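You operate a simulated robot arm through the tools that you are given. There is no shell and no other tool. Be economical: measure what you need, move in short steps, check, and stop when the job is done.

Carry out the task below with a simulated two-armed robot. There is one attempt and no reset: what you move stays moved.

TASK
Pick up the jar from the measuring bench with one hand, pass it to the other hand and put it on the top of the narrow table under the bag counter. Set down upright: jar.

The check looks at the end state, three seconds after you hand in, the way a careful person would. Anything else that was tipped, shoved, dropped, spilled or broken makes it a failure.

THE ROBOT
Two 7-joint arms with two-finger parallel grippers on one trunk, on a base that drives. Base frame: it is fixed to the floor where the robot stands at the start and does not move with it; the origin is under the middle of the robot, x ahead of it, y to its left, z up. Units: m, rad, N and s.
The left shoulder is at the start at [0.03, 0.119, 0.935], the right one opposite. With the tool pointing down near the work surface each hand reaches from about 0.28 to 0.68 m from the robot's upright axis, wherever it stands, measured 20 degrees to its own side. Places, roughly: jar [-0.25, 3.5, 0.75]; top of the narrow table under the bag counter (18x [1.34, 2.16, 0.78]. Payload 3.43 kg a hand.
The TCP of each hand is the grasp point between the finger pads, 0.03 m short of the fingertips. In the tool frame z runs along the fingers and y along their closing line. The gripper opens to 0.094 m. The fingers are 0.028 m wide and 0.01 m thick; the gripper's body (0.05 by 0.096 m) begins 0.055 m behind the TCP.
Orientation is that of the tool frame in the base frame, as a unit quaternion [x, y, z, w]. With the fingers straight down and closing along the base's y, the tool's x points along the base's -x, its y along +y and its z along -z.

THE INTERFACE
- The arms move only by the tool play_rows. It takes "left_rows", "right_rows" or both (then of equal length, played together; a hand with none holds still); each is a list that holds one entry, the list of rows, each a list of 6 numbers: the shift along the base's x, y, z in m, then the turn, a rotation vector about the base's x, y, z in rad. In form: [[[x, y, z, rx, ry, rz], ...]]. A call has 1 to 20 rows; each row shifts and turns the commanded pose from where the row before left it. "left_grip" and "right_grip" are, for a hand that has rows, the finger opening in m, from 0 to 0.094, set as the call begins (left out, the last holds). Each row takes 0.2 s and may step no farther than 0.05 m and 0.15 rad from the row before; otherwise, or with a gripper value out of range, the whole call is refused. A pose out of reach is approached as far as the arm can. The call stops where the force on the tool passes 40 N (or 10 N more than at its start, if that is more) or the arm is blocked; 0.2 s more then pass. Each finger travels about 0.072 m/s and halts on what it meets, pressing with about 25 N; the grip force reading is that of the motor and also rises with nothing between the fingers. The clock runs only during rows and for 0.2 s after the last one: add rows that do not move to give the fingers time. The reply holds the time, the measured pose of the TCP, the force on the tool along the base axes, the opening and the grip force, in the units named above and with some noise, with the torque about the TCP (base axes, N m) and any sound that the robot's microphone picked up.
- Cameras (640 x 400 px; columns grow to the right, rows downward): "scene" is now at [0.0526, 0.0095, 1.6513]; the picture's right is [0.10, -0.99, 0.00], its down [-0.67, -0.07, -0.74] and it looks along [0.74, 0.08, -0.67] (base axes); focal length 256 px, centre (320, 200). "left" rides on the left gripper at [0.076, -0.014, -0.102] in its tool frame; the picture's right is [0.18, 0.98, 0.00], its down [-0.75, 0.14, -0.64] and it looks along [-0.63, 0.12, 0.77] (tool axes); focal length 243 px, centre (320, 200). "right" rides on the right gripper at [0.076, 0.014, -0.102] in its tool frame; the picture's right is [-0.18, 0.98, 0.00], its down [-0.75, -0.14, -0.64] and it looks along [-0.63, -0.12, 0.77] (tool axes); focal length 243 px, centre (320, 200).
- grab_frame(camera): a new picture of that camera. It takes no simulated time.
- slide_trunk(by): slides the trunk up (or, below 0, down) by that many m; the arms and the scene camera ride with it, the base frame stays. It gives what a move gives, with no picture.
- steer(legs): drives the robot by 1 to 6 legs, each [ahead, turn to the left] in m and rad, along the robot's own axes; the way and the turn of a leg run together, so that a leg with both is an arc; at most 1.5 m and 3.142 rad a leg. The arms and the cameras ride along, it lands a little off, and it stops where it bumps. It gives what a move gives.
- head_to(pan, tilt): turns the head with the scene camera to pan (to the left, within 2.496 rad either way) and tilt (down, from -0.506 to 1.204), counted from straight ahead of the robot. It gives what a move gives.
- locate(camera, pixels): for up to 12 pixels [column, row] of the newest picture of that camera ("zoom" is the newest enlarged one), the place [x, y, z] in the base frame of the surface seen there, good to about 0.002 m. It takes no simulated time.
- close_up(camera, box): a new picture of the part [left, top, right, bottom] of that camera's present view, enlarged. It takes no simulated time.
- close_job(): hands the job in; it is judged then, once.

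Keep the steps short. Do not move on a guess: measure, check each grasp and each placing, and mend mistakes. In all there are 90 turns and 84 pictures (those below and enlarged ones count). Leave the grippers open and the arms clear of the work at the hand-in unless told otherwise, and finish with a single line.

The tools are called after "Emit:" as a command line: name --argument value ..., lists and objects as JSON in quotes. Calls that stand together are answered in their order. play_rows: Moves the arms, as the interface text tells. Its arguments: {"type":"object","properties":{"left_rows":{"type":"array","items":{"type":"array","items":{"type":"array","items":{"type":"number"}}}},"left_grip":{"type":"number"},"right_rows":{"type":"array","items":{"type":"array","items":{"type":"array","items":{"type":"number"}}}},"right_grip":{"type":"number"}},"required":[]} The other tools are called the same way: slide_trunk (by) slides the trunk up or down; steer (legs) drives the base; head_to (pan, tilt) turns the head that bears the scene camera; grab_frame (camera) takes a picture; locate (camera, pixels) gives the place of the surface under pixels of a picture; close_up (camera, box) takes an enlarged picture of a part of a camera's view; close_job () hands the job in.

At the start:

```text
time_s: 0.0
left_tcp_pos: [0.4997, 0.2141, 1.0709]
left_ee_rot: [0.0, 1.0, 0.0, 0.0]
left_wrist_force: [0.5, 0.9, 0.5]
left_torque: [-0.01, -0.01, 0.02]
left_gripper_width: 0.0941
left_gripper_force: 0.0
right_tcp_pos: [0.347, -0.1071, 1.0706]
right_ee_rot: [0.0, 1.0, 0.0, -0.001]
right_wrist_force: [-0.3, -0.4, -0.1]
right_torque: [0.0, -0.02, -0.01]
right_gripper_width: 0.0941
right_gripper_force: 0.2
trunk travel left (down, up): [-0.2, 0.21]
robot x, y, heading: [0.0024, 0.0034, 0.001]
head pan, tilt: [0.105, 0.738]
```

scene: 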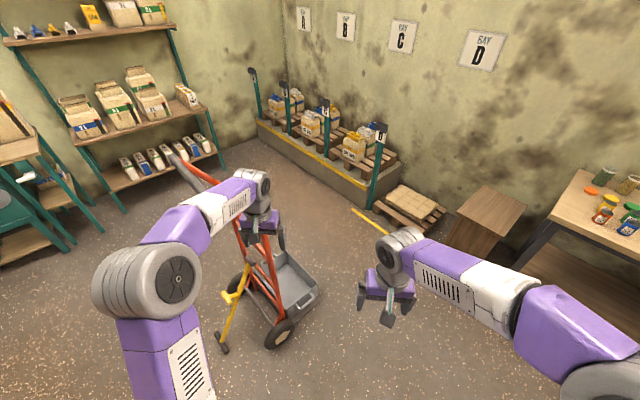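
right: 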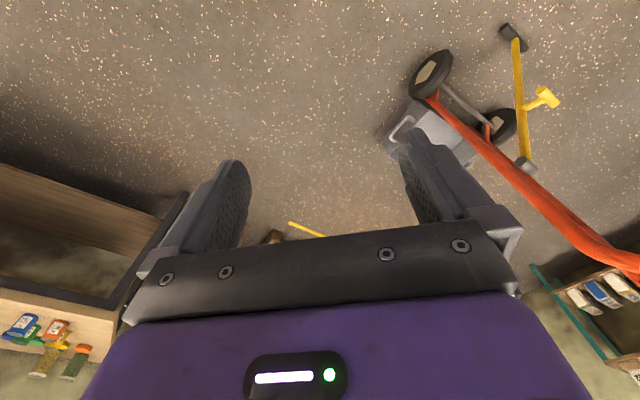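
left: 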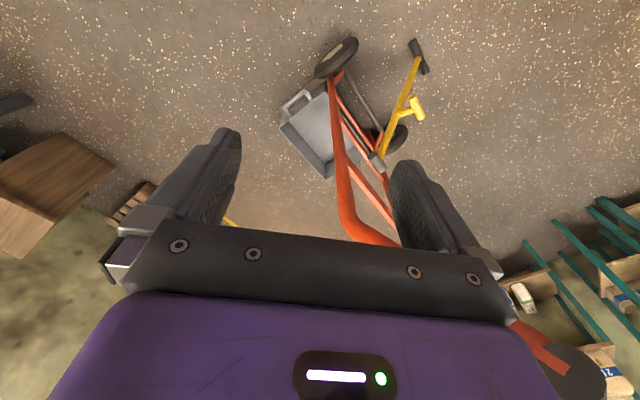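

The jar should be far to the left, so I'll turn the head left to look over the room.

Emit:
head_to --pan 1.6 --tilt 0.35

Emit:
grab_frame --camera "scene"

Emit:
head_to --pan 0.8 --tilt 0.5

Emit:
grab_frame --camera "scene"

```text
time_s: 1.6
left_tcp_pos: [0.4983, 0.2136, 1.0724]
left_ee_rot: [0.0, 1.0, 0.0, 0.0]
left_wrist_force: [-0.9, -0.8, -0.1]
left_torque: [0.02, 0.0, 0.03]
left_gripper_width: 0.094
left_gripper_force: 0.1
right_tcp_pos: [0.3466, -0.1073, 1.0695]
right_ee_rot: [-0.001, 1.0, 0.0, -0.001]
right_wrist_force: [-0.4, 0.6, 0.2]
right_torque: [-0.01, 0.01, -0.01]
right_gripper_width: 0.0941
right_gripper_force: 0.1
trunk travel left (down, up): [-0.2, 0.21]
robot x, y, heading: [-0.0005, 0.0004, 0.0]
head pan, tilt: [1.6, 0.351]
```

```text
80 pictures are left
```

scene: 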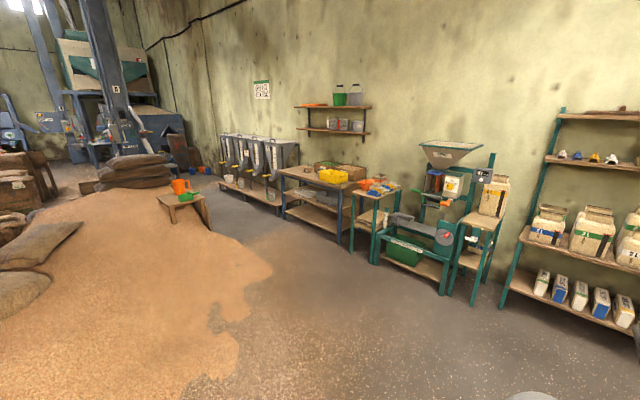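

```text
time_s: 2.7
left_tcp_pos: [0.4996, 0.2146, 1.0722]
left_ee_rot: [-0.001, 1.0, 0.0, 0.0]
left_wrist_force: [0.1, -0.6, 1.5]
left_torque: [0.0, 0.0, 0.03]
left_gripper_width: 0.0936
left_gripper_force: 0.1
right_tcp_pos: [0.3464, -0.1061, 1.0707]
right_ee_rot: [0.0, 1.0, -0.001, 0.001]
right_wrist_force: [-0.7, 0.3, 0.3]
right_torque: [0.03, 0.01, -0.03]
right_gripper_width: 0.0939
right_gripper_force: 0.1
trunk travel left (down, up): [-0.2, 0.21]
robot x, y, heading: [-0.001, -0.0042, -0.004]
head pan, tilt: [0.799, 0.499]
```

```text
79 pictures are left
```

scene: 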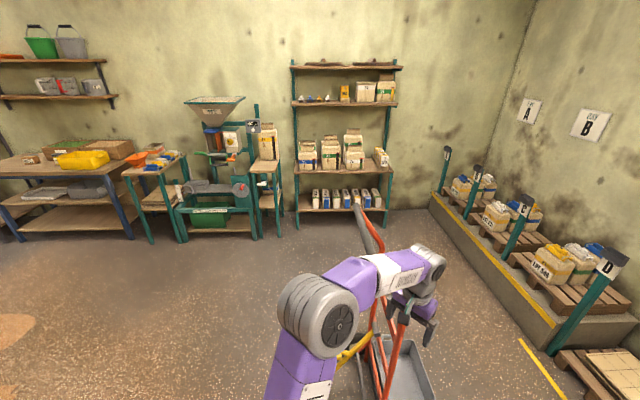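

The narrow table seems to be near (265,165), to the right of the green filling machine. I'll zoom there and locate.

Emit:
close_up --camera "scene" --box '[170, 85, 330, 245]'

Emit:
locate --camera "scene" --pixels '[[265, 166], [253, 170], [278, 162], [267, 140], [255, 127], [255, 150], [150, 172], [165, 165], [120, 150], [85, 160], [270, 230], [60, 230]]'

Emit:
head_to --pan 1.65 --tilt 0.3

Emit:
close_up --camera "scene" --box '[270, 120, 430, 280]'

```text
2.50 times, centred on (250, 165) of scene
```

zoom: 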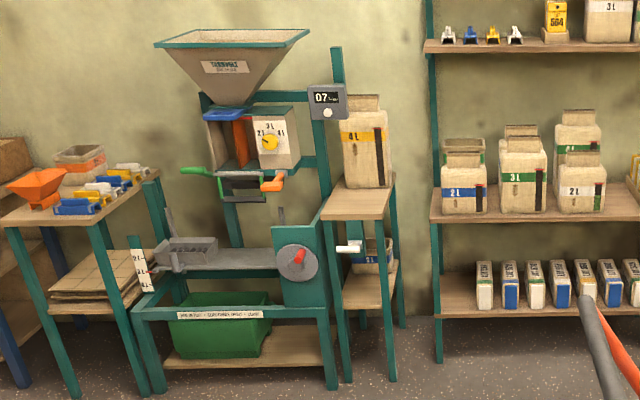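

```text
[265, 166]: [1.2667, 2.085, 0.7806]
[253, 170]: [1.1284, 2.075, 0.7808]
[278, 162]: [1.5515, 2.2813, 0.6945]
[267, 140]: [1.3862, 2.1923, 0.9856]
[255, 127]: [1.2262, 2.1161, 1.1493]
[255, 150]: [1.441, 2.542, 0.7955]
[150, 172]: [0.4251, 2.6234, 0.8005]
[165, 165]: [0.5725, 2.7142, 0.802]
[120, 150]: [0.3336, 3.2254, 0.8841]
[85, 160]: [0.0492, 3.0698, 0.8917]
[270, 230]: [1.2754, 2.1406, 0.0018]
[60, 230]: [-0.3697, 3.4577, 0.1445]
```

```text
time_s: 3.9
left_tcp_pos: [0.4998, 0.2137, 1.0713]
left_ee_rot: [0.0, 1.0, 0.0, 0.0]
left_wrist_force: [-0.5, -0.2, -0.2]
left_torque: [0.0, 0.01, 0.03]
left_gripper_width: 0.0938
left_gripper_force: 0.0
right_tcp_pos: [0.3478, -0.1074, 1.0698]
right_ee_rot: [0.0, 1.0, 0.0, 0.001]
right_wrist_force: [0.7, 0.1, -0.7]
right_torque: [-0.01, -0.03, 0.01]
right_gripper_width: 0.0943
right_gripper_force: 0.1
trunk travel left (down, up): [-0.2, 0.21]
robot x, y, heading: [-0.0029, 0.0034, 0.005]
head pan, tilt: [1.649, 0.3]
```

```text
2.50 times, centred on (350, 200) of scene
```

zoom: 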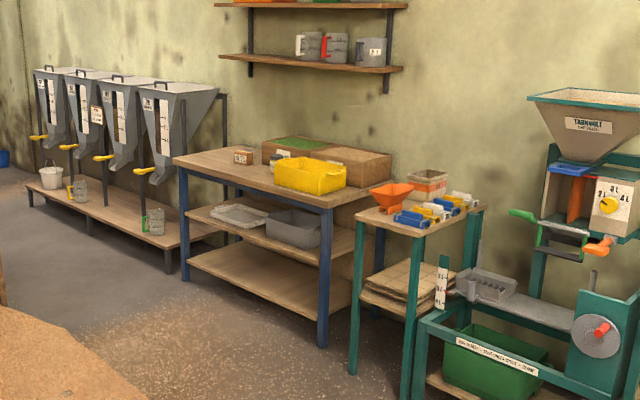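

The small labelled object at zoom (243,157) is close to where the jar should be. I'll locate it and the bench.

Emit:
locate --camera "zoom" --pixels '[[243, 157], [243, 151], [235, 163], [250, 165], [200, 160], [310, 175], [270, 190], [370, 190], [280, 145], [182, 275], [322, 340], [320, 204]]'

Emit:
close_up --camera "scene" --box '[290, 165, 380, 221]'

```text
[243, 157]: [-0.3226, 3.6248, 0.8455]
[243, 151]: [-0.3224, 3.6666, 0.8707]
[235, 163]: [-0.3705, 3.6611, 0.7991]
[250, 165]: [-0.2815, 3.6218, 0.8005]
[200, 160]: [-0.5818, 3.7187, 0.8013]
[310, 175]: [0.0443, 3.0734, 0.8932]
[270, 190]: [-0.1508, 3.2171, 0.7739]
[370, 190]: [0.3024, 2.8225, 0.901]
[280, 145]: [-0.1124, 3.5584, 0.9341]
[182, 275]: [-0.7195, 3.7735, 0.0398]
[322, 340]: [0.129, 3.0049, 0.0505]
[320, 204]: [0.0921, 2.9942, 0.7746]
```

```text
7.11 times, centred on (335, 193) of scene
```

zoom: 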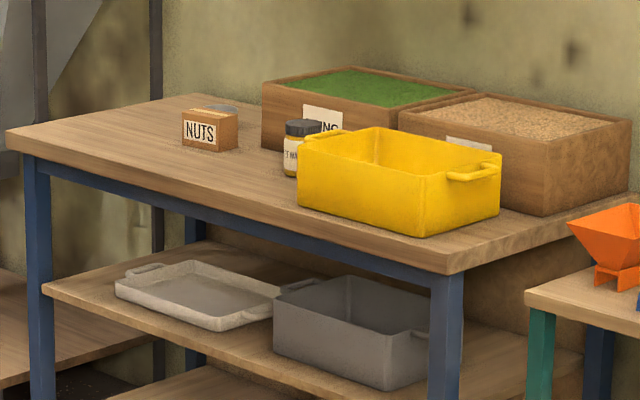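

The jar with the dark lid is at zoom (303,145), just behind the yellow tub. I'll measure it and what is around it.

Emit:
locate --camera "zoom" --pixels '[[303, 128], [292, 158], [288, 173], [299, 135], [316, 122], [312, 205], [349, 140], [10, 135], [447, 265], [410, 230], [205, 145], [232, 150]]'

Emit:
grab_frame --camera "scene"

Emit:
head_to --pan 1.3 --tilt 0.8

Emit:
grab_frame --camera "scene"

```text
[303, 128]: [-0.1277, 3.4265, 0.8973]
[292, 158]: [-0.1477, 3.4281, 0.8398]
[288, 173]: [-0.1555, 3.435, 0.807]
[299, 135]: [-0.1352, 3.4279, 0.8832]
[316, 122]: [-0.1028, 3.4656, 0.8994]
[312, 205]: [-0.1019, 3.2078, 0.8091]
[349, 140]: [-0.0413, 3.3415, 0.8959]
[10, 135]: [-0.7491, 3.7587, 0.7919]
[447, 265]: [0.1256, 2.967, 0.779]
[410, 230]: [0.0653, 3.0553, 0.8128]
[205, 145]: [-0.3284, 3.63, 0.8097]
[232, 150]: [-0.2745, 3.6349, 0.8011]
```

```text
75 pictures are left
```

scene: 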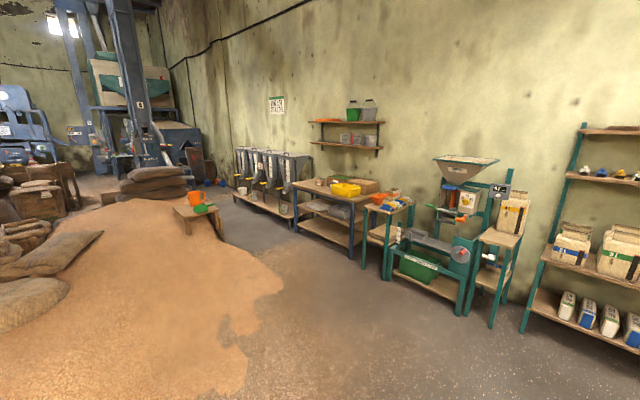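

```text
time_s: 4.8
left_tcp_pos: [0.4976, 0.2151, 1.0715]
left_ee_rot: [0.001, 1.0, 0.0, 0.001]
left_wrist_force: [0.0, 0.1, -1.1]
left_torque: [-0.01, -0.01, 0.02]
left_gripper_width: 0.094
left_gripper_force: 0.2
right_tcp_pos: [0.3477, -0.1067, 1.0694]
right_ee_rot: [0.0, 1.0, 0.0, 0.0]
right_wrist_force: [0.1, 0.4, -0.2]
right_torque: [-0.03, 0.02, -0.01]
right_gripper_width: 0.0938
right_gripper_force: 0.0
trunk travel left (down, up): [-0.2, 0.21]
robot x, y, heading: [-0.0026, -0.0024, 0.002]
head pan, tilt: [1.3, 0.799]
```

```text
74 pictures are left
```

scene: 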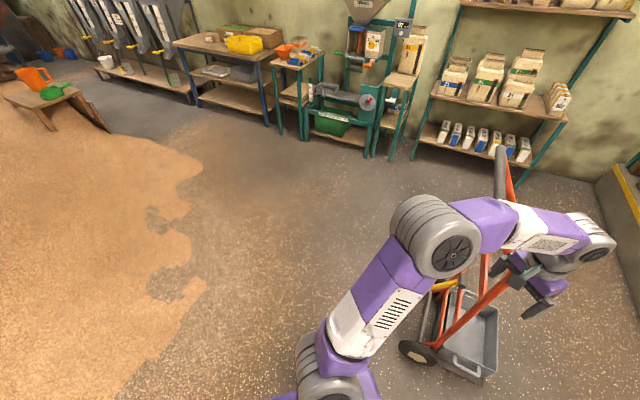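

The jar is at about (-0.12, 3.46), 0.80–0.90 high. Before driving I'll measure the floor, the grain pile edge, and the furniture fronts.

Emit:
locate --camera "scene" --pixels '[[205, 165], [190, 190], [205, 285], [150, 380], [110, 135], [200, 105], [266, 125], [278, 135], [303, 138], [363, 155], [390, 160], [415, 165]]'

Emit:
locate --camera "scene" --pixels '[[397, 88], [410, 70], [500, 150], [520, 185], [250, 200], [195, 88], [420, 345], [470, 365], [312, 118], [365, 100]]'

```text
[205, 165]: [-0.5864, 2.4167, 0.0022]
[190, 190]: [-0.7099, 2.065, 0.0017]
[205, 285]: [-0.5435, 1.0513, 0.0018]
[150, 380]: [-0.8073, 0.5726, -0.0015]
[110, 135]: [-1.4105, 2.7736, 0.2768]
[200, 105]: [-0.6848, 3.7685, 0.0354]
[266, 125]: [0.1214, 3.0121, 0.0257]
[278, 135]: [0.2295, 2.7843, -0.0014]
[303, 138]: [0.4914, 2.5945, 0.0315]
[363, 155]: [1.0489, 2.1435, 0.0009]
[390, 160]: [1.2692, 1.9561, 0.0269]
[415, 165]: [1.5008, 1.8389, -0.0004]
```

```text
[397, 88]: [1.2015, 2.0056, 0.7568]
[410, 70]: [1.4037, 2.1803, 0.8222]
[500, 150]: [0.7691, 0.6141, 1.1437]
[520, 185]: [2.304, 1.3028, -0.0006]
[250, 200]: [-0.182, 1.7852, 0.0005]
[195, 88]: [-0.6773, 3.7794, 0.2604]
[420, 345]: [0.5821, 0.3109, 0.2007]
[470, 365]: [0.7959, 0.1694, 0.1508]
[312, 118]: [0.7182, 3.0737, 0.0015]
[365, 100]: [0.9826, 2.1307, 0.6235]
```

The pile edge lies at x≈-0.6, so the lane at x≈0 is free. I'll drive along it first and then look again.

Emit:
steer --legs '[[0, 1.571], [1.4, 0], [0, 0.2], [0.9, 0], [0, -0.6]]'

Emit:
head_to --pan -0.3 --tilt 0.75

Emit:
grab_frame --camera "scene"

```text
time_s: 22.3
left_tcp_pos: [-0.1201, 2.8119, 1.0725]
left_ee_rot: [-0.545, 0.838, -0.001, 0.001]
left_wrist_force: [-0.6, 0.3, 0.8]
left_torque: [-0.02, 0.02, 0.02]
left_gripper_width: 0.0939
left_gripper_force: 0.1
right_tcp_pos: [0.1133, 2.5435, 1.0701]
right_ee_rot: [-0.546, 0.838, 0.0, 0.0]
right_wrist_force: [0.1, -0.1, 0.0]
right_torque: [0.02, 0.03, -0.04]
right_gripper_width: 0.0939
right_gripper_force: 0.1
trunk travel left (down, up): [-0.2, 0.21]
robot x, y, heading: [-0.1272, 2.2689, 1.154]
head pan, tilt: [1.3, 0.799]
```

```text
time_s: 23.9
left_tcp_pos: [-0.1208, 2.8135, 1.0726]
left_ee_rot: [-0.545, 0.838, 0.0, 0.0]
left_wrist_force: [-1.0, -0.6, -0.1]
left_torque: [0.02, -0.01, 0.01]
left_gripper_width: 0.0942
left_gripper_force: 0.0
right_tcp_pos: [0.1119, 2.5427, 1.0692]
right_ee_rot: [-0.545, 0.838, 0.0, 0.001]
right_wrist_force: [-0.8, 0.3, 0.7]
right_torque: [0.01, 0.0, 0.03]
right_gripper_width: 0.094
right_gripper_force: 0.1
trunk travel left (down, up): [-0.2, 0.21]
robot x, y, heading: [-0.1256, 2.2706, 1.156]
head pan, tilt: [-0.3, 0.75]
```

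```text
73 pictures are left
```

scene: 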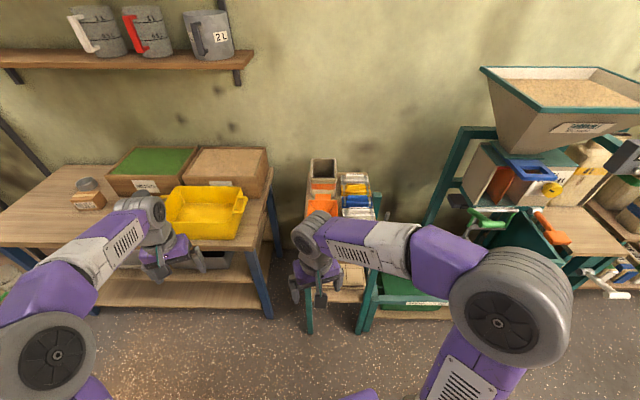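

The route is clear. I'll go on toward the standing place and then face the bench, stopping about 0.1 m short.

Emit:
steer --legs '[[0, 0.69], [0.6, 0], [0, -1.01]]'

Emit:
head_to --pan 0.3 --tilt 0.9

Emit:
grab_frame --camera "scene"

```text
time_s: 31.7
left_tcp_pos: [-0.1155, 3.3554, 1.0722]
left_ee_rot: [-0.411, 0.912, 0.0, 0.0]
left_wrist_force: [0.5, -0.4, 0.3]
left_torque: [0.02, 0.01, -0.01]
left_gripper_width: 0.0942
left_gripper_force: 0.1
right_tcp_pos: [0.025, 3.0282, 1.0706]
right_ee_rot: [-0.411, 0.912, 0.001, 0.0]
right_wrist_force: [-0.6, -0.3, -0.6]
right_torque: [0.02, -0.01, 0.02]
right_gripper_width: 0.094
right_gripper_force: 0.2
trunk travel left (down, up): [-0.2, 0.21]
robot x, y, heading: [-0.2866, 2.8398, 0.847]
head pan, tilt: [-0.3, 0.75]
```

```text
time_s: 32.7
left_tcp_pos: [-0.1158, 3.3558, 1.0717]
left_ee_rot: [-0.411, 0.912, 0.0, 0.0]
left_wrist_force: [0.0, 0.5, 0.4]
left_torque: [-0.02, -0.03, 0.01]
left_gripper_width: 0.094
left_gripper_force: 0.1
right_tcp_pos: [0.0245, 3.0281, 1.0698]
right_ee_rot: [-0.41, 0.912, 0.0, 0.0]
right_wrist_force: [-0.1, 0.2, -0.4]
right_torque: [-0.01, -0.01, -0.03]
right_gripper_width: 0.0941
right_gripper_force: 0.0
trunk travel left (down, up): [-0.2, 0.21]
robot x, y, heading: [-0.2841, 2.8364, 0.847]
head pan, tilt: [0.3, 0.901]
```

```text
72 pictures are left
```

scene: 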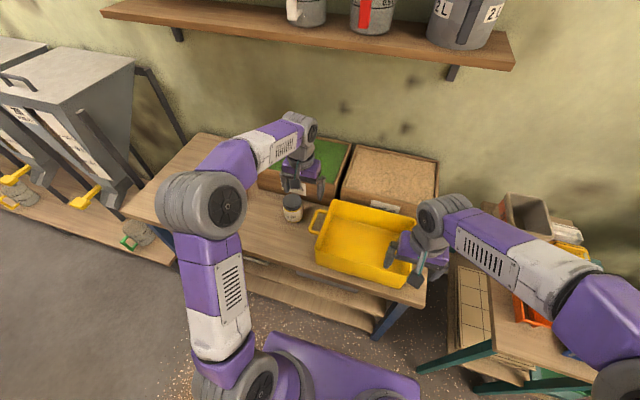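

The jar now shows at (291,208), left of the tub. I'll zoom in on it and use the left camera too.

Emit:
close_up --camera "scene" --box '[240, 160, 360, 235]'

Emit:
grab_frame --camera "left"

```text
5.33 times, centred on (300, 198) of scene
```

zoom: 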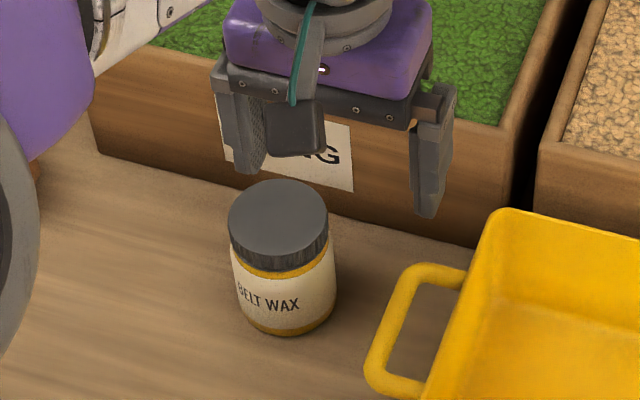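

```text
70 pictures are left
```

left: 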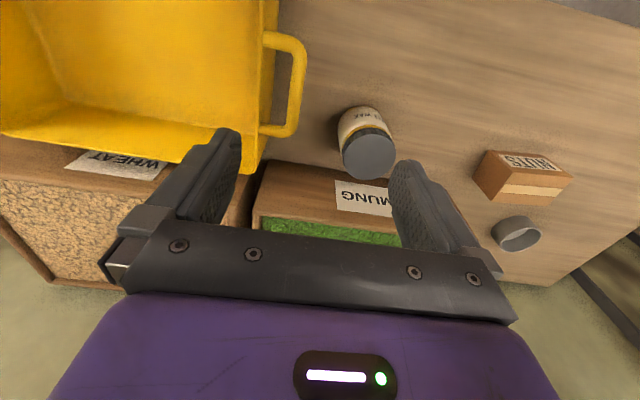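

Emit:
locate --camera "zoom" --pixels '[[278, 210], [230, 212], [327, 212], [278, 182], [278, 248], [234, 260], [334, 262], [285, 330], [375, 360], [425, 270], [380, 240], [200, 180]]'

Emit:
locate --camera "left" --pixels '[[368, 157], [340, 158], [396, 158], [368, 178], [368, 135], [300, 100], [330, 175], [410, 120], [480, 170], [515, 245]]'

```text
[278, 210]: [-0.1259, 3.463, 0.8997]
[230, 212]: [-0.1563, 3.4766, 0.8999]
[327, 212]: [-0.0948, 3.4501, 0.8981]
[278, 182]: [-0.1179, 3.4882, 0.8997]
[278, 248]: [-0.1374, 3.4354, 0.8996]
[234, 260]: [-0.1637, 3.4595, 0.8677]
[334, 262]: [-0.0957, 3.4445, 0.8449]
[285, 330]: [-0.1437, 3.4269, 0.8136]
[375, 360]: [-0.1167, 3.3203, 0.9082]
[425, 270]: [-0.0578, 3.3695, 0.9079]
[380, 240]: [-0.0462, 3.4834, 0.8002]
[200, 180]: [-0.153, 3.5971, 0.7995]
```

```text
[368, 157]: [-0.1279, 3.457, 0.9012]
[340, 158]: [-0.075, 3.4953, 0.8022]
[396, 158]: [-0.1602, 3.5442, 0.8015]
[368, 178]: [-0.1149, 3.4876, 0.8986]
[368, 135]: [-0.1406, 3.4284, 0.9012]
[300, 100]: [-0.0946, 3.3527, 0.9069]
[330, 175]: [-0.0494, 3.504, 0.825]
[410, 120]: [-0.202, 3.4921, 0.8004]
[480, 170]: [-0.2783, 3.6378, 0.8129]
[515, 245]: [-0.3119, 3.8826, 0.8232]
```

Jar axis is (-0.127, 3.460), about 0.07 wide and 0.80–0.90 high. The tub handle is about 0.1 m to the right and the box front 0.085 m behind, so the open hand fits. I'll move the left hand over the jar, lower it to just above the lid, and check.

Emit:
play_rows --left_rows '[[[-0.004, 0.035, 0, 0, 0, 0], [-0.004, 0.035, 0, 0, 0, 0], [-0.0035, 0.034, 0, 0, 0, 0], [0, 0, -0.04, 0, 0, 0], [0, 0, -0.04, 0, 0, 0], [0, 0, -0.03, 0, 0, 0], [0, 0, 0, 0, 0, 0]]]' --left_grip 0.094

Emit:
grab_frame --camera "left"

Emit:
close_up --camera "scene" --box '[240, 160, 360, 235]'

```text
time_s: 34.3
left_tcp_pos: [-0.1304, 3.4609, 0.9626]
left_ee_rot: [-0.411, 0.912, 0.0, 0.001]
left_wrist_force: [-0.4, -0.3, -0.2]
left_torque: [-0.01, 0.03, -0.02]
left_gripper_width: 0.094
left_gripper_force: 0.2
right_tcp_pos: [0.0243, 3.0284, 1.0699]
right_ee_rot: [-0.411, 0.912, 0.0, 0.001]
right_wrist_force: [1.2, -0.3, -0.1]
right_torque: [-0.01, 0.05, 0.03]
right_gripper_width: 0.094
right_gripper_force: 0.0
trunk travel left (down, up): [-0.2, 0.21]
robot x, y, heading: [-0.2844, 2.8404, 0.847]
head pan, tilt: [0.3, 0.901]
```

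```text
69 pictures are left
```

left: 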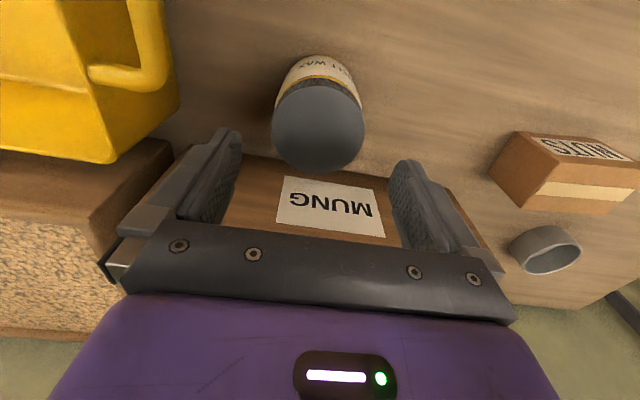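

```text
5.33 times, centred on (300, 198) of scene
```

zoom: 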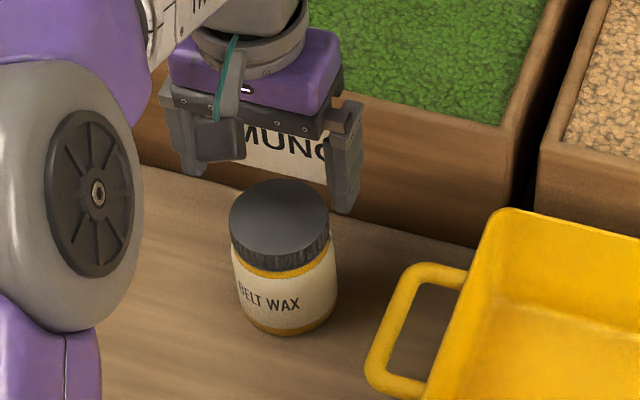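

The column is well centred (jar 318, finger middle ~316). I'll check the lid centre position from this nearer view.

Emit:
locate --camera "left" --pixels '[[318, 125], [276, 125], [360, 125], [318, 165], [318, 90]]'

```text
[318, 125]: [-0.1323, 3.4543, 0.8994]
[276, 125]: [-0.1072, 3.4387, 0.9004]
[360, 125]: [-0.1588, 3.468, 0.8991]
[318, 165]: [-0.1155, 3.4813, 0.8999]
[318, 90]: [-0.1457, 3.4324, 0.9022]
```

The hand is over the lid centre within 4 mm. I'll lower it to z≈0.862 and close.

Emit:
play_rows --left_rows '[[[0, -0.003, -0.035, 0, 0, 0], [0, 0, -0.035, 0, 0, 0], [0, 0, -0.03, 0, 0, 0], [0, 0, 0, 0, 0, 0]]]'

Emit:
play_rows --left_rows '[[[0, 0, 0, 0, 0, 0], [0, 0, 0, 0, 0, 0], [0, 0, 0, 0, 0, 0], [0, 0, 0, 0, 0, 0]]]' --left_grip 0.055

Emit:
grab_frame --camera "left"

```text
time_s: 35.3
left_tcp_pos: [-0.1295, 3.4542, 0.862]
left_ee_rot: [-0.41, 0.912, 0.0, 0.0]
left_wrist_force: [-0.6, 0.7, 0.2]
left_torque: [0.0, -0.02, 0.01]
left_gripper_width: 0.094
left_gripper_force: 0.0
right_tcp_pos: [0.0221, 3.0279, 1.07]
right_ee_rot: [-0.411, 0.912, 0.0, 0.0]
right_wrist_force: [-0.1, 0.6, 0.7]
right_torque: [-0.02, -0.02, -0.01]
right_gripper_width: 0.0941
right_gripper_force: 0.0
trunk travel left (down, up): [-0.2, 0.21]
robot x, y, heading: [-0.2851, 2.8351, 0.851]
head pan, tilt: [0.3, 0.901]
```

```text
time_s: 36.3
left_tcp_pos: [-0.129, 3.4551, 0.8611]
left_ee_rot: [-0.41, 0.912, 0.001, 0.0]
left_wrist_force: [-0.7, 0.3, -0.4]
left_torque: [0.04, 0.07, 0.01]
left_gripper_width: 0.0736
left_gripper_force: 24.1
right_tcp_pos: [0.0237, 3.028, 1.0703]
right_ee_rot: [-0.411, 0.912, 0.0, 0.001]
right_wrist_force: [0.2, 0.0, 0.0]
right_torque: [-0.02, 0.0, 0.0]
right_gripper_width: 0.0941
right_gripper_force: 0.0
trunk travel left (down, up): [-0.2, 0.21]
robot x, y, heading: [-0.2875, 2.8346, 0.846]
head pan, tilt: [0.3, 0.901]
```

```text
67 pictures are left
```

left: 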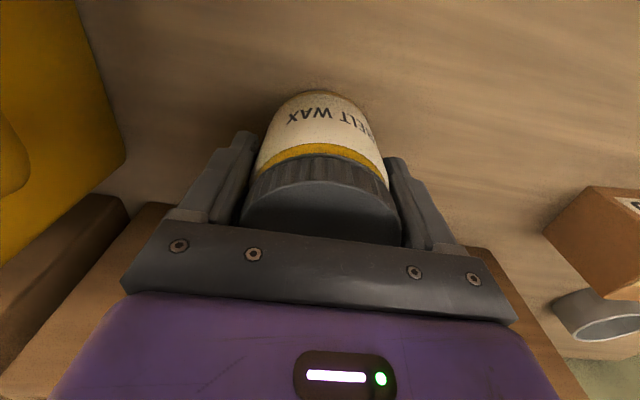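

The fingers hold the jar (0.0736 m wide, 24 N). I'll set the grip target to 0.05 and lift straight up in steps, then check.

Emit:
play_rows --left_rows '[[[0, 0, 0.02, 0, 0, 0], [0, 0, 0.03, 0, 0, 0], [0, 0, 0.04, 0, 0, 0], [0, 0, 0.04, 0, 0, 0], [0, 0, 0.04, 0, 0, 0], [0, 0, 0.03, 0, 0, 0], [0, 0, 0, 0, 0, 0]]]' --left_grip 0.05

Emit:
grab_frame --camera "left"

Emit:
grab_frame --camera "scene"

```text
time_s: 37.9
left_tcp_pos: [-0.1288, 3.4562, 1.0622]
left_ee_rot: [-0.411, 0.912, 0.0, 0.0]
left_wrist_force: [-0.5, 0.0, -2.3]
left_torque: [-0.01, 0.04, -0.01]
left_gripper_width: 0.0736
left_gripper_force: 25.0
right_tcp_pos: [0.0236, 3.0282, 1.069]
right_ee_rot: [-0.411, 0.912, 0.0, 0.0]
right_wrist_force: [-0.4, -0.3, -0.2]
right_torque: [-0.04, 0.02, -0.01]
right_gripper_width: 0.0941
right_gripper_force: 0.0
trunk travel left (down, up): [-0.2, 0.21]
robot x, y, heading: [-0.2885, 2.8397, 0.846]
head pan, tilt: [0.3, 0.901]
```

```text
66 pictures are left
```

left: 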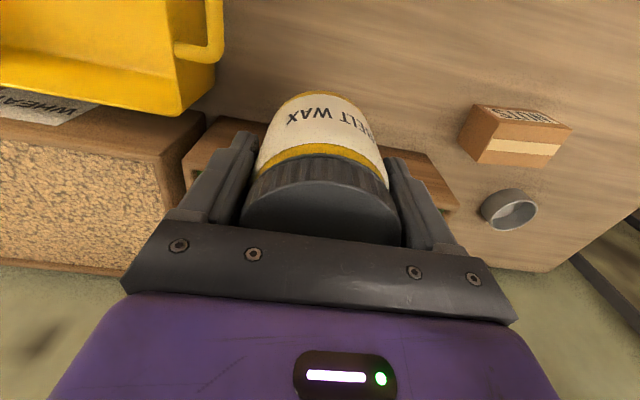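

```text
65 pictures are left
```

scene: 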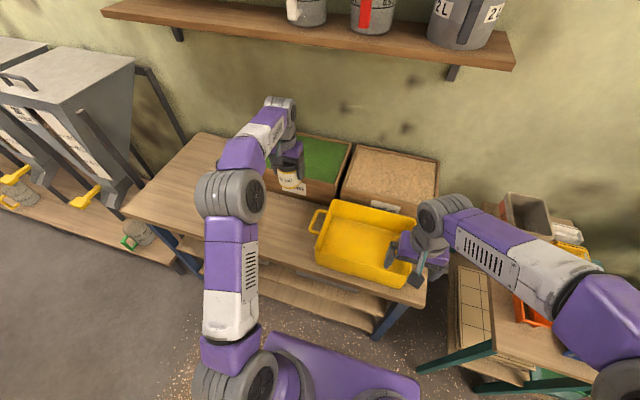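

The jar is lifted, level, and firmly held. I'll draw the left hand back and up so nothing is hit while turning, and raise the right hand a bit too.

Emit:
play_rows --left_rows '[[[-0.013, -0.015, 0.03, 0, 0, 0], [-0.026, -0.03, 0.03, 0, 0, 0], [-0.026, -0.03, 0.02, 0, 0, 0], [-0.026, -0.03, 0, 0, 0, 0], [-0.026, -0.03, 0, 0, 0, 0], [0, 0, 0, 0, 0, 0]]]' --right_rows '[[[0, 0, 0.02, 0, 0, 0], [0, 0, 0.02, 0, 0, 0], [0, 0, 0.02, 0, 0, 0], [0, 0, 0.02, 0, 0, 0], [0, 0, 0, 0, 0, 0], [0, 0, 0, 0, 0, 0]]]'

Emit:
steer --legs '[[0, -2.05], [0.65, 0]]'

Emit:
head_to --pan 0.9 --tilt 0.7

Emit:
grab_frame --camera "scene"

```text
time_s: 39.3
left_tcp_pos: [-0.2452, 3.3212, 1.1416]
left_ee_rot: [-0.41, 0.912, 0.0, 0.0]
left_wrist_force: [-1.0, 0.1, -3.6]
left_torque: [-0.04, -0.02, 0.01]
left_gripper_width: 0.0736
left_gripper_force: 24.5
right_tcp_pos: [0.0253, 3.0285, 1.1487]
right_ee_rot: [-0.411, 0.912, 0.001, 0.0]
right_wrist_force: [-0.4, 0.6, -0.2]
right_torque: [0.0, 0.03, -0.01]
right_gripper_width: 0.0937
right_gripper_force: 0.1
trunk travel left (down, up): [-0.2, 0.21]
robot x, y, heading: [-0.2882, 2.841, 0.844]
head pan, tilt: [0.3, 0.901]
```

```text
time_s: 47.7
left_tcp_pos: [0.3852, 1.9996, 1.1429]
left_ee_rot: [0.554, 0.833, 0.0, 0.0]
left_wrist_force: [-0.1, -0.4, -3.7]
left_torque: [0.0, 0.02, 0.0]
left_gripper_width: 0.074
left_gripper_force: 25.5
right_tcp_pos: [0.0029, 1.8843, 1.1505]
right_ee_rot: [0.554, 0.833, 0.0, 0.0]
right_wrist_force: [0.1, -0.3, 0.6]
right_torque: [0.03, -0.01, -0.01]
right_gripper_width: 0.0941
right_gripper_force: 0.1
trunk travel left (down, up): [-0.2, 0.21]
robot x, y, heading: [-0.0335, 2.2478, -1.174]
head pan, tilt: [0.3, 0.901]
```

```text
time_s: 48.7
left_tcp_pos: [0.3845, 1.9994, 1.1423]
left_ee_rot: [0.553, 0.833, 0.0, 0.0]
left_wrist_force: [-0.6, -0.6, -3.2]
left_torque: [0.03, 0.01, 0.02]
left_gripper_width: 0.0739
left_gripper_force: 24.8
right_tcp_pos: [0.0022, 1.8845, 1.1504]
right_ee_rot: [0.553, 0.833, 0.0, 0.0]
right_wrist_force: [-0.1, 1.0, -1.2]
right_torque: [-0.02, 0.01, 0.01]
right_gripper_width: 0.0939
right_gripper_force: 0.0
trunk travel left (down, up): [-0.2, 0.21]
robot x, y, heading: [-0.0333, 2.2492, -1.176]
head pan, tilt: [0.901, 0.7]
```

```text
64 pictures are left
```

scene: 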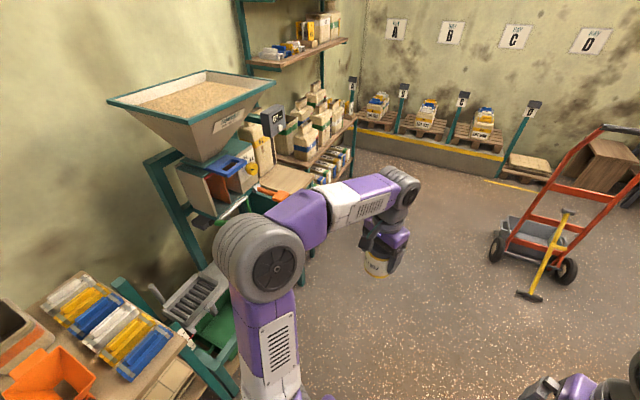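

The way is free, with the hand truck well to the right. I'll drive to an open place in front of the machine, face the wall, and do the handover there.

Emit:
steer --legs '[[0, 0.42], [0.9, 0], [0, 1.57]]'

Emit:
head_to --pan -0.25 --tilt 0.6

Emit:
grab_frame --camera "scene"

```text
time_s: 58.4
left_tcp_pos: [0.6686, 2.1174, 1.143]
left_ee_rot: [-0.396, 0.918, 0.001, 0.001]
left_wrist_force: [-0.8, 1.0, -3.1]
left_torque: [0.0, 0.04, 0.01]
left_gripper_width: 0.0737
left_gripper_force: 25.1
right_tcp_pos: [0.9289, 1.8177, 1.1496]
right_ee_rot: [-0.397, 0.918, 0.0, 0.0]
right_wrist_force: [-0.6, -0.4, -0.4]
right_torque: [-0.01, -0.02, 0.01]
right_gripper_width: 0.094
right_gripper_force: 0.1
trunk travel left (down, up): [-0.2, 0.21]
robot x, y, heading: [0.6096, 1.637, 0.816]
head pan, tilt: [0.901, 0.7]
```

```text
time_s: 59.8
left_tcp_pos: [0.6679, 2.1182, 1.1421]
left_ee_rot: [-0.397, 0.918, 0.0, 0.001]
left_wrist_force: [-0.1, -0.6, -5.4]
left_torque: [0.0, -0.03, -0.02]
left_gripper_width: 0.0739
left_gripper_force: 25.0
right_tcp_pos: [0.9303, 1.8177, 1.1498]
right_ee_rot: [-0.396, 0.918, 0.0, 0.0]
right_wrist_force: [-0.3, 0.5, 0.7]
right_torque: [-0.01, 0.03, -0.01]
right_gripper_width: 0.0938
right_gripper_force: 0.2
trunk travel left (down, up): [-0.2, 0.21]
robot x, y, heading: [0.6134, 1.6359, 0.81]
head pan, tilt: [-0.25, 0.6]
```

```text
63 pictures are left
```

scene: 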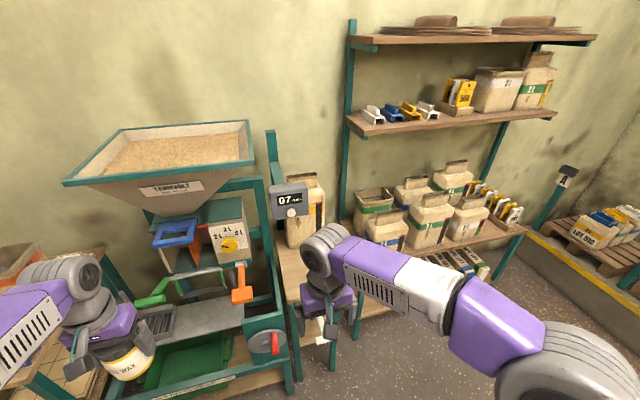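

I'll measure the narrow table, its bag and the counter from here.

Emit:
close_up --camera "scene" --box '[220, 160, 380, 310]'

Emit:
locate --camera "scene" --pixels '[[292, 296], [280, 252], [295, 270], [288, 245], [325, 240], [275, 187], [307, 187], [277, 218], [308, 215], [300, 246], [262, 315], [265, 345]]'

```text
2.67 times, centred on (300, 235) of scene
```

zoom: 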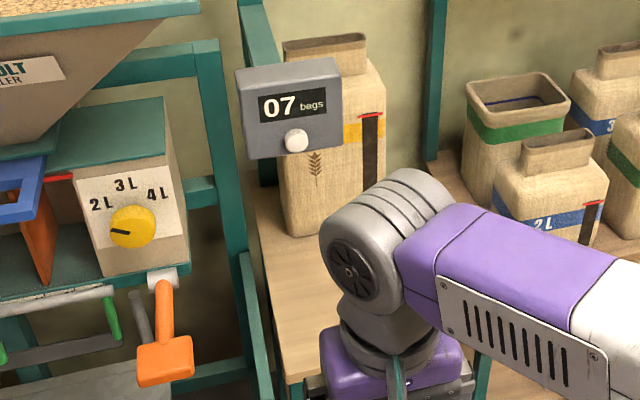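

```text
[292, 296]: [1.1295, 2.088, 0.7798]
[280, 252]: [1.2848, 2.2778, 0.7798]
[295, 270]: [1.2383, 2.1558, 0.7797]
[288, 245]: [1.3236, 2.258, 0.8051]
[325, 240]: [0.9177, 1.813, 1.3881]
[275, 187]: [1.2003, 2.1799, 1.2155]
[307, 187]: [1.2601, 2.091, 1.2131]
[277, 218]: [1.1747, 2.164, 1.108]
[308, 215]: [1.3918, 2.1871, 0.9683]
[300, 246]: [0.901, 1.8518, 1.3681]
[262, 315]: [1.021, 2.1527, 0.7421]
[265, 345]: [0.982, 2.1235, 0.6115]
```

The narrow table top is at z 0.78. Its free front part is about 0.25 m deep, with the bag behind, and the counter hangs over it from z 1.10. So the jar must go in from the front with a nearly level hand.

Plan: the left hand keeps the jar from above, and the right hand takes it lower down, pointing forward-left and tilted 20° down. I'll back up a little for room first, then turn the right hand.

Emit:
steer --legs '[[-0.12, 0]]'

Emit:
play_rows --right_rows '[[[0.008, 0.008, -0.01, 0.0984, -0.0936, 0], [0.008, 0.008, -0.01, 0.0984, -0.0936, 0], [0.008, 0.008, -0.01, 0.0984, -0.0936, 0], [0.008, 0.008, -0.01, 0.0984, -0.0936, 0], [0.008, 0.008, -0.01, 0.0984, -0.0936, 0], [0.008, 0.008, -0.01, 0.0984, -0.0936, 0], [0, 0, 0, 0.0984, -0.0936, 0], [0, 0, 0, 0.0984, -0.0936, 0], [0, 0, 0, 0.0984, -0.0936, 0], [0, 0, 0, 0, 0, 0]]]'

Emit:
head_to --pan 0 --tilt 0.9

Emit:
grab_frame --camera "scene"

```text
time_s: 61.0
left_tcp_pos: [0.586, 2.0309, 1.1436]
left_ee_rot: [-0.396, 0.918, -0.001, 0.0]
left_wrist_force: [-0.8, -0.8, -3.6]
left_torque: [0.03, -0.04, 0.0]
left_gripper_width: 0.0742
left_gripper_force: 25.0
right_tcp_pos: [0.848, 1.7292, 1.1506]
right_ee_rot: [-0.396, 0.918, 0.0, 0.0]
right_wrist_force: [-0.1, 0.5, 0.1]
right_torque: [0.01, -0.02, 0.01]
right_gripper_width: 0.0942
right_gripper_force: 0.1
trunk travel left (down, up): [-0.2, 0.21]
robot x, y, heading: [0.5292, 1.5514, 0.818]
head pan, tilt: [-0.25, 0.6]
```

```text
time_s: 63.2
left_tcp_pos: [0.587, 2.0312, 1.1439]
left_ee_rot: [-0.396, 0.918, 0.0, 0.001]
left_wrist_force: [-0.5, -0.4, -3.2]
left_torque: [0.02, 0.03, -0.03]
left_gripper_width: 0.0739
left_gripper_force: 24.9
right_tcp_pos: [0.907, 1.802, 1.1023]
right_ee_rot: [-0.325, 0.752, 0.226, 0.528]
right_wrist_force: [0.5, -0.2, -0.1]
right_torque: [0.03, 0.02, 0.0]
right_gripper_width: 0.0938
right_gripper_force: 0.1
right hand out of reach, approached as far as the arm can: row 8, 9
trunk travel left (down, up): [-0.2, 0.21]
robot x, y, heading: [0.5324, 1.5527, 0.816]
head pan, tilt: [-0.25, 0.6]
```

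```text
time_s: 64.0
left_tcp_pos: [0.5883, 2.0318, 1.1427]
left_ee_rot: [-0.397, 0.918, 0.0, 0.0]
left_wrist_force: [0.3, -0.2, -3.2]
left_torque: [-0.02, 0.0, 0.0]
left_gripper_width: 0.0738
left_gripper_force: 25.0
right_tcp_pos: [0.9071, 1.8021, 1.1009]
right_ee_rot: [-0.326, 0.751, 0.226, 0.528]
right_wrist_force: [0.6, 0.4, 0.0]
right_torque: [0.01, 0.01, 0.0]
right_gripper_width: 0.0939
right_gripper_force: 0.1
trunk travel left (down, up): [-0.2, 0.21]
robot x, y, heading: [0.533, 1.5524, 0.817]
head pan, tilt: [0.0, 0.901]
```

```text
61 pictures are left
```

scene: 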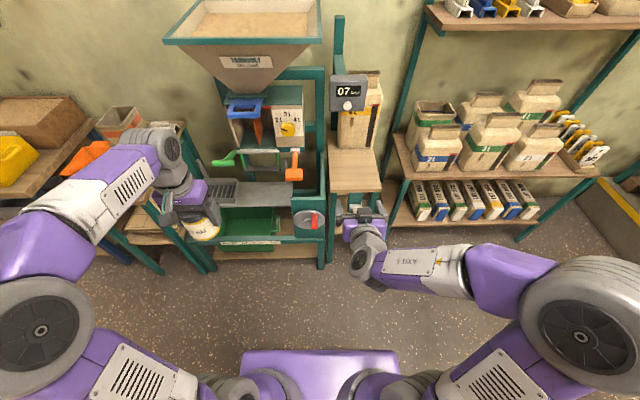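

The right hand has its 70° lift, but the wrist is a bit close to the body. Next I'll move it forward-left while yawing it so it points along base +y, with its TCP near (0.845, 1.84, 1.09).

Emit:
play_rows --right_rows '[[[-0.008, 0.0105, 0, 0, 0, 0.1257], [-0.008, 0.0105, 0, 0, 0, 0.1257], [-0.008, 0.0105, 0, 0, 0, 0.1257], [-0.009, 0.0105, 0, 0, 0, 0.1257], [-0.009, 0.0105, 0, 0, 0, 0.1257], [-0.009, 0.0105, 0, 0, 0, 0.1257], [0, 0, 0, 0, 0, 0]]]'

Emit:
play_rows --left_rows '[[[0.03, 0.0, 0, 0, 0, -0.117], [0.04, 0.0, 0, 0, 0, -0.117], [0.04, -0.005, -0.005, 0, 0, -0.117], [0.04, -0.01, -0.01, 0, 0, -0.117], [0.04, -0.013, -0.01, 0, 0, -0.117], [0.04, -0.015, -0.01, 0, 0, -0.117], [0.028, -0.015, -0.008, 0, 0, -0.115], [0, 0, 0, 0, 0, 0]]]'

Emit:
grab_frame --camera "scene"

Emit:
grab_frame --camera "right"

```text
time_s: 65.6
left_tcp_pos: [0.5867, 2.0315, 1.144]
left_ee_rot: [-0.396, 0.918, 0.0, 0.001]
left_wrist_force: [-0.3, -0.3, -3.1]
left_torque: [0.0, -0.02, 0.02]
left_gripper_width: 0.0738
left_gripper_force: 25.0
right_tcp_pos: [0.8552, 1.8646, 1.0965]
right_ee_rot: [0.58, -0.578, -0.405, -0.407]
right_wrist_force: [0.0, 0.0, 0.7]
right_torque: [-0.01, 0.0, -0.01]
right_gripper_width: 0.094
right_gripper_force: 0.0
right hand out of reach, approached as far as the arm can: row 3
trunk travel left (down, up): [-0.2, 0.21]
robot x, y, heading: [0.5296, 1.5534, 0.818]
head pan, tilt: [0.0, 0.901]
```

```text
time_s: 67.4
left_tcp_pos: [0.8461, 1.9749, 1.0995]
left_ee_rot: [0.002, 1.0, -0.001, 0.0]
left_wrist_force: [0.3, -0.4, -4.3]
left_torque: [0.02, 0.0, 0.03]
left_gripper_width: 0.0738
left_gripper_force: 24.7
right_tcp_pos: [0.8555, 1.8649, 1.0965]
right_ee_rot: [-0.579, 0.58, 0.403, 0.408]
right_wrist_force: [-0.1, -0.2, 0.2]
right_torque: [0.01, 0.0, 0.0]
right_gripper_width: 0.0941
right_gripper_force: 0.1
trunk travel left (down, up): [-0.2, 0.21]
robot x, y, heading: [0.5316, 1.5519, 0.819]
head pan, tilt: [0.0, 0.901]
```

```text
60 pictures are left
```

scene: 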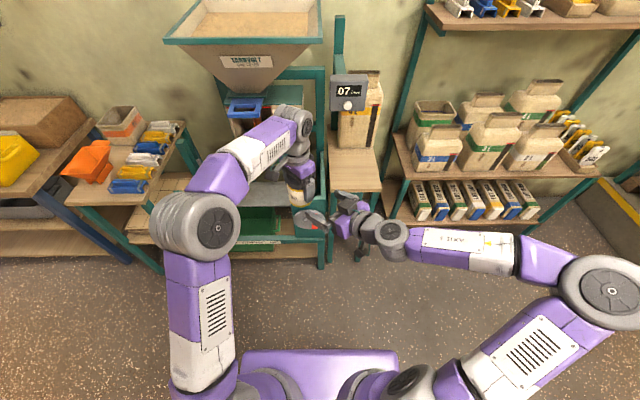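

```text
59 pictures are left
```

right: 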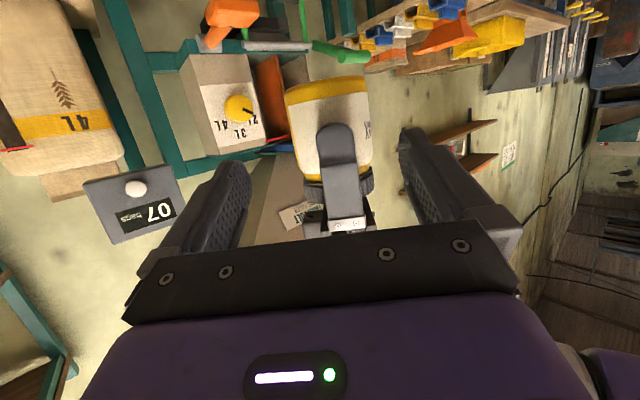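

Both hands line up well. The jar sits between the open right fingers, about 9 mm to the -x side, matching the readings 0.846 vs 0.855. I'll correct x and z and advance 0.06 m of the 0.096 m, then look.

Emit:
play_rows --right_rows '[[[-0.0095, 0, -0.0065, 0, 0, 0], [0, 0.02, 0, 0, 0, 0], [0, 0.02, 0, 0, 0, 0], [0, 0.02, 0, 0, 0, 0], [0, 0, 0, 0, 0, 0]]]' --right_grip 0.094

Emit:
grab_frame --camera "right"

Emit:
close_up --camera "scene" --box '[250, 140, 410, 260]'

```text
time_s: 68.6
left_tcp_pos: [0.847, 1.9736, 1.0986]
left_ee_rot: [0.0, 1.0, 0.0, 0.0]
left_wrist_force: [0.2, -0.1, -3.0]
left_torque: [0.01, 0.03, -0.02]
left_gripper_width: 0.0736
left_gripper_force: 24.6
right_tcp_pos: [0.8481, 1.9242, 1.0905]
right_ee_rot: [-0.579, 0.58, 0.403, 0.408]
right_wrist_force: [-0.3, -0.9, 0.1]
right_torque: [0.03, -0.01, 0.03]
right_gripper_width: 0.0941
right_gripper_force: 0.1
trunk travel left (down, up): [-0.2, 0.21]
robot x, y, heading: [0.5311, 1.5549, 0.816]
head pan, tilt: [0.0, 0.901]
```

```text
58 pictures are left
```

right: 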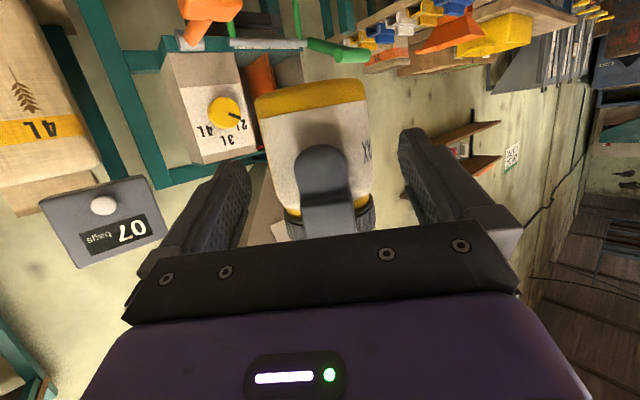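

```text
3.33 times, centred on (330, 200) of scene
```

zoom: 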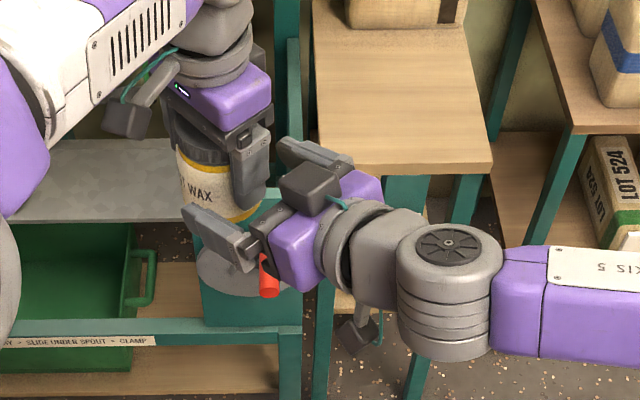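

A dark box sits on top of the right gripper at zoom (310,190). I need its height, because the left hand's body is above it.

Emit:
locate --camera "zoom" --pixels '[[300, 175], [320, 205], [285, 185], [330, 170], [360, 335], [250, 165], [240, 140], [230, 230], [310, 150], [300, 240], [130, 110]]'

Emit:
grab_frame --camera "left"

```text
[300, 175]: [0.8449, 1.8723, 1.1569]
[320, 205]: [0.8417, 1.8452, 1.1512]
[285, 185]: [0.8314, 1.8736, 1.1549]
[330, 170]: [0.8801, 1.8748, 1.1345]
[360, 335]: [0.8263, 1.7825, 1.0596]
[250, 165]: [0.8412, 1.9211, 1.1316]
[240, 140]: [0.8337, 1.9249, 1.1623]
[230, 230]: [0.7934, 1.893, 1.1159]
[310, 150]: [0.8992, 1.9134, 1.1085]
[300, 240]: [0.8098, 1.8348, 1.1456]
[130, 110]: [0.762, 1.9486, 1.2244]
```

```text
56 pictures are left
```

left: 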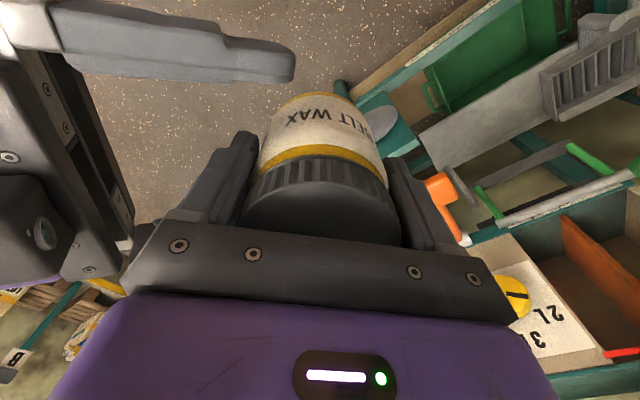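

The box front is about 0.05 m behind the right TCP. At y≈1.960 it will still be about 11 mm short of the left finger. I'll advance the remaining 0.036 m in small steps and then close the right fingers.

Emit:
play_rows --right_rows '[[[-0.001, 0.012, 0, 0, 0, 0], [0, 0.012, 0, 0, 0, 0], [0, 0.012, 0, 0, 0, 0], [0, 0, 0, 0, 0, 0]]]'

Emit:
close_up --camera "scene" --box '[280, 150, 360, 210]'

Emit:
grab_frame --camera "left"

Emit:
grab_frame --camera "right"

```text
time_s: 69.6
left_tcp_pos: [0.8461, 1.9737, 1.0984]
left_ee_rot: [0.001, 1.0, 0.0, 0.0]
left_wrist_force: [0.3, 0.9, -3.9]
left_torque: [0.0, 0.02, -0.01]
left_gripper_width: 0.0737
left_gripper_force: 25.2
right_tcp_pos: [0.8462, 1.9602, 1.0898]
right_ee_rot: [0.58, -0.579, -0.403, -0.407]
right_wrist_force: [-0.7, -0.1, 0.9]
right_torque: [0.01, 0.01, 0.01]
right_gripper_width: 0.094
right_gripper_force: 0.0
trunk travel left (down, up): [-0.2, 0.21]
robot x, y, heading: [0.5328, 1.5498, 0.818]
head pan, tilt: [0.0, 0.901]
```

```text
6.67 times, centred on (320, 180) of scene
```

zoom: 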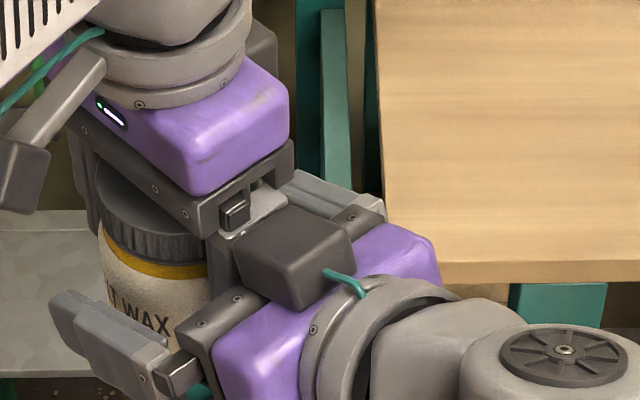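

```text
54 pictures are left
```

left: 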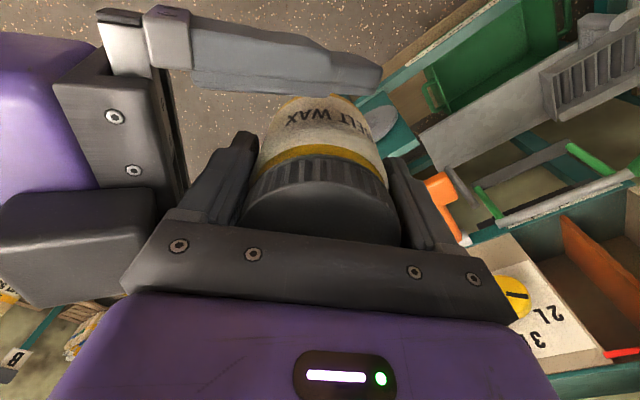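

```text
53 pictures are left
```

right: 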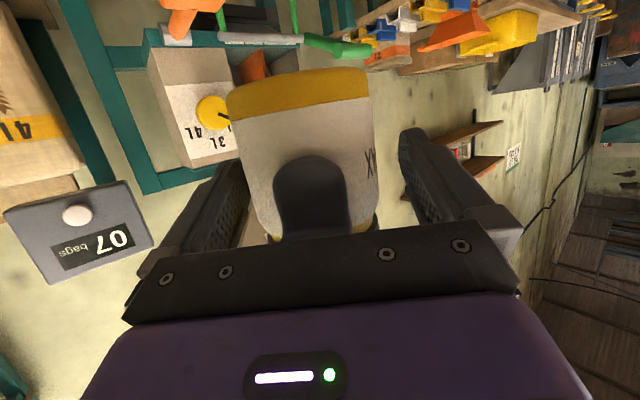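

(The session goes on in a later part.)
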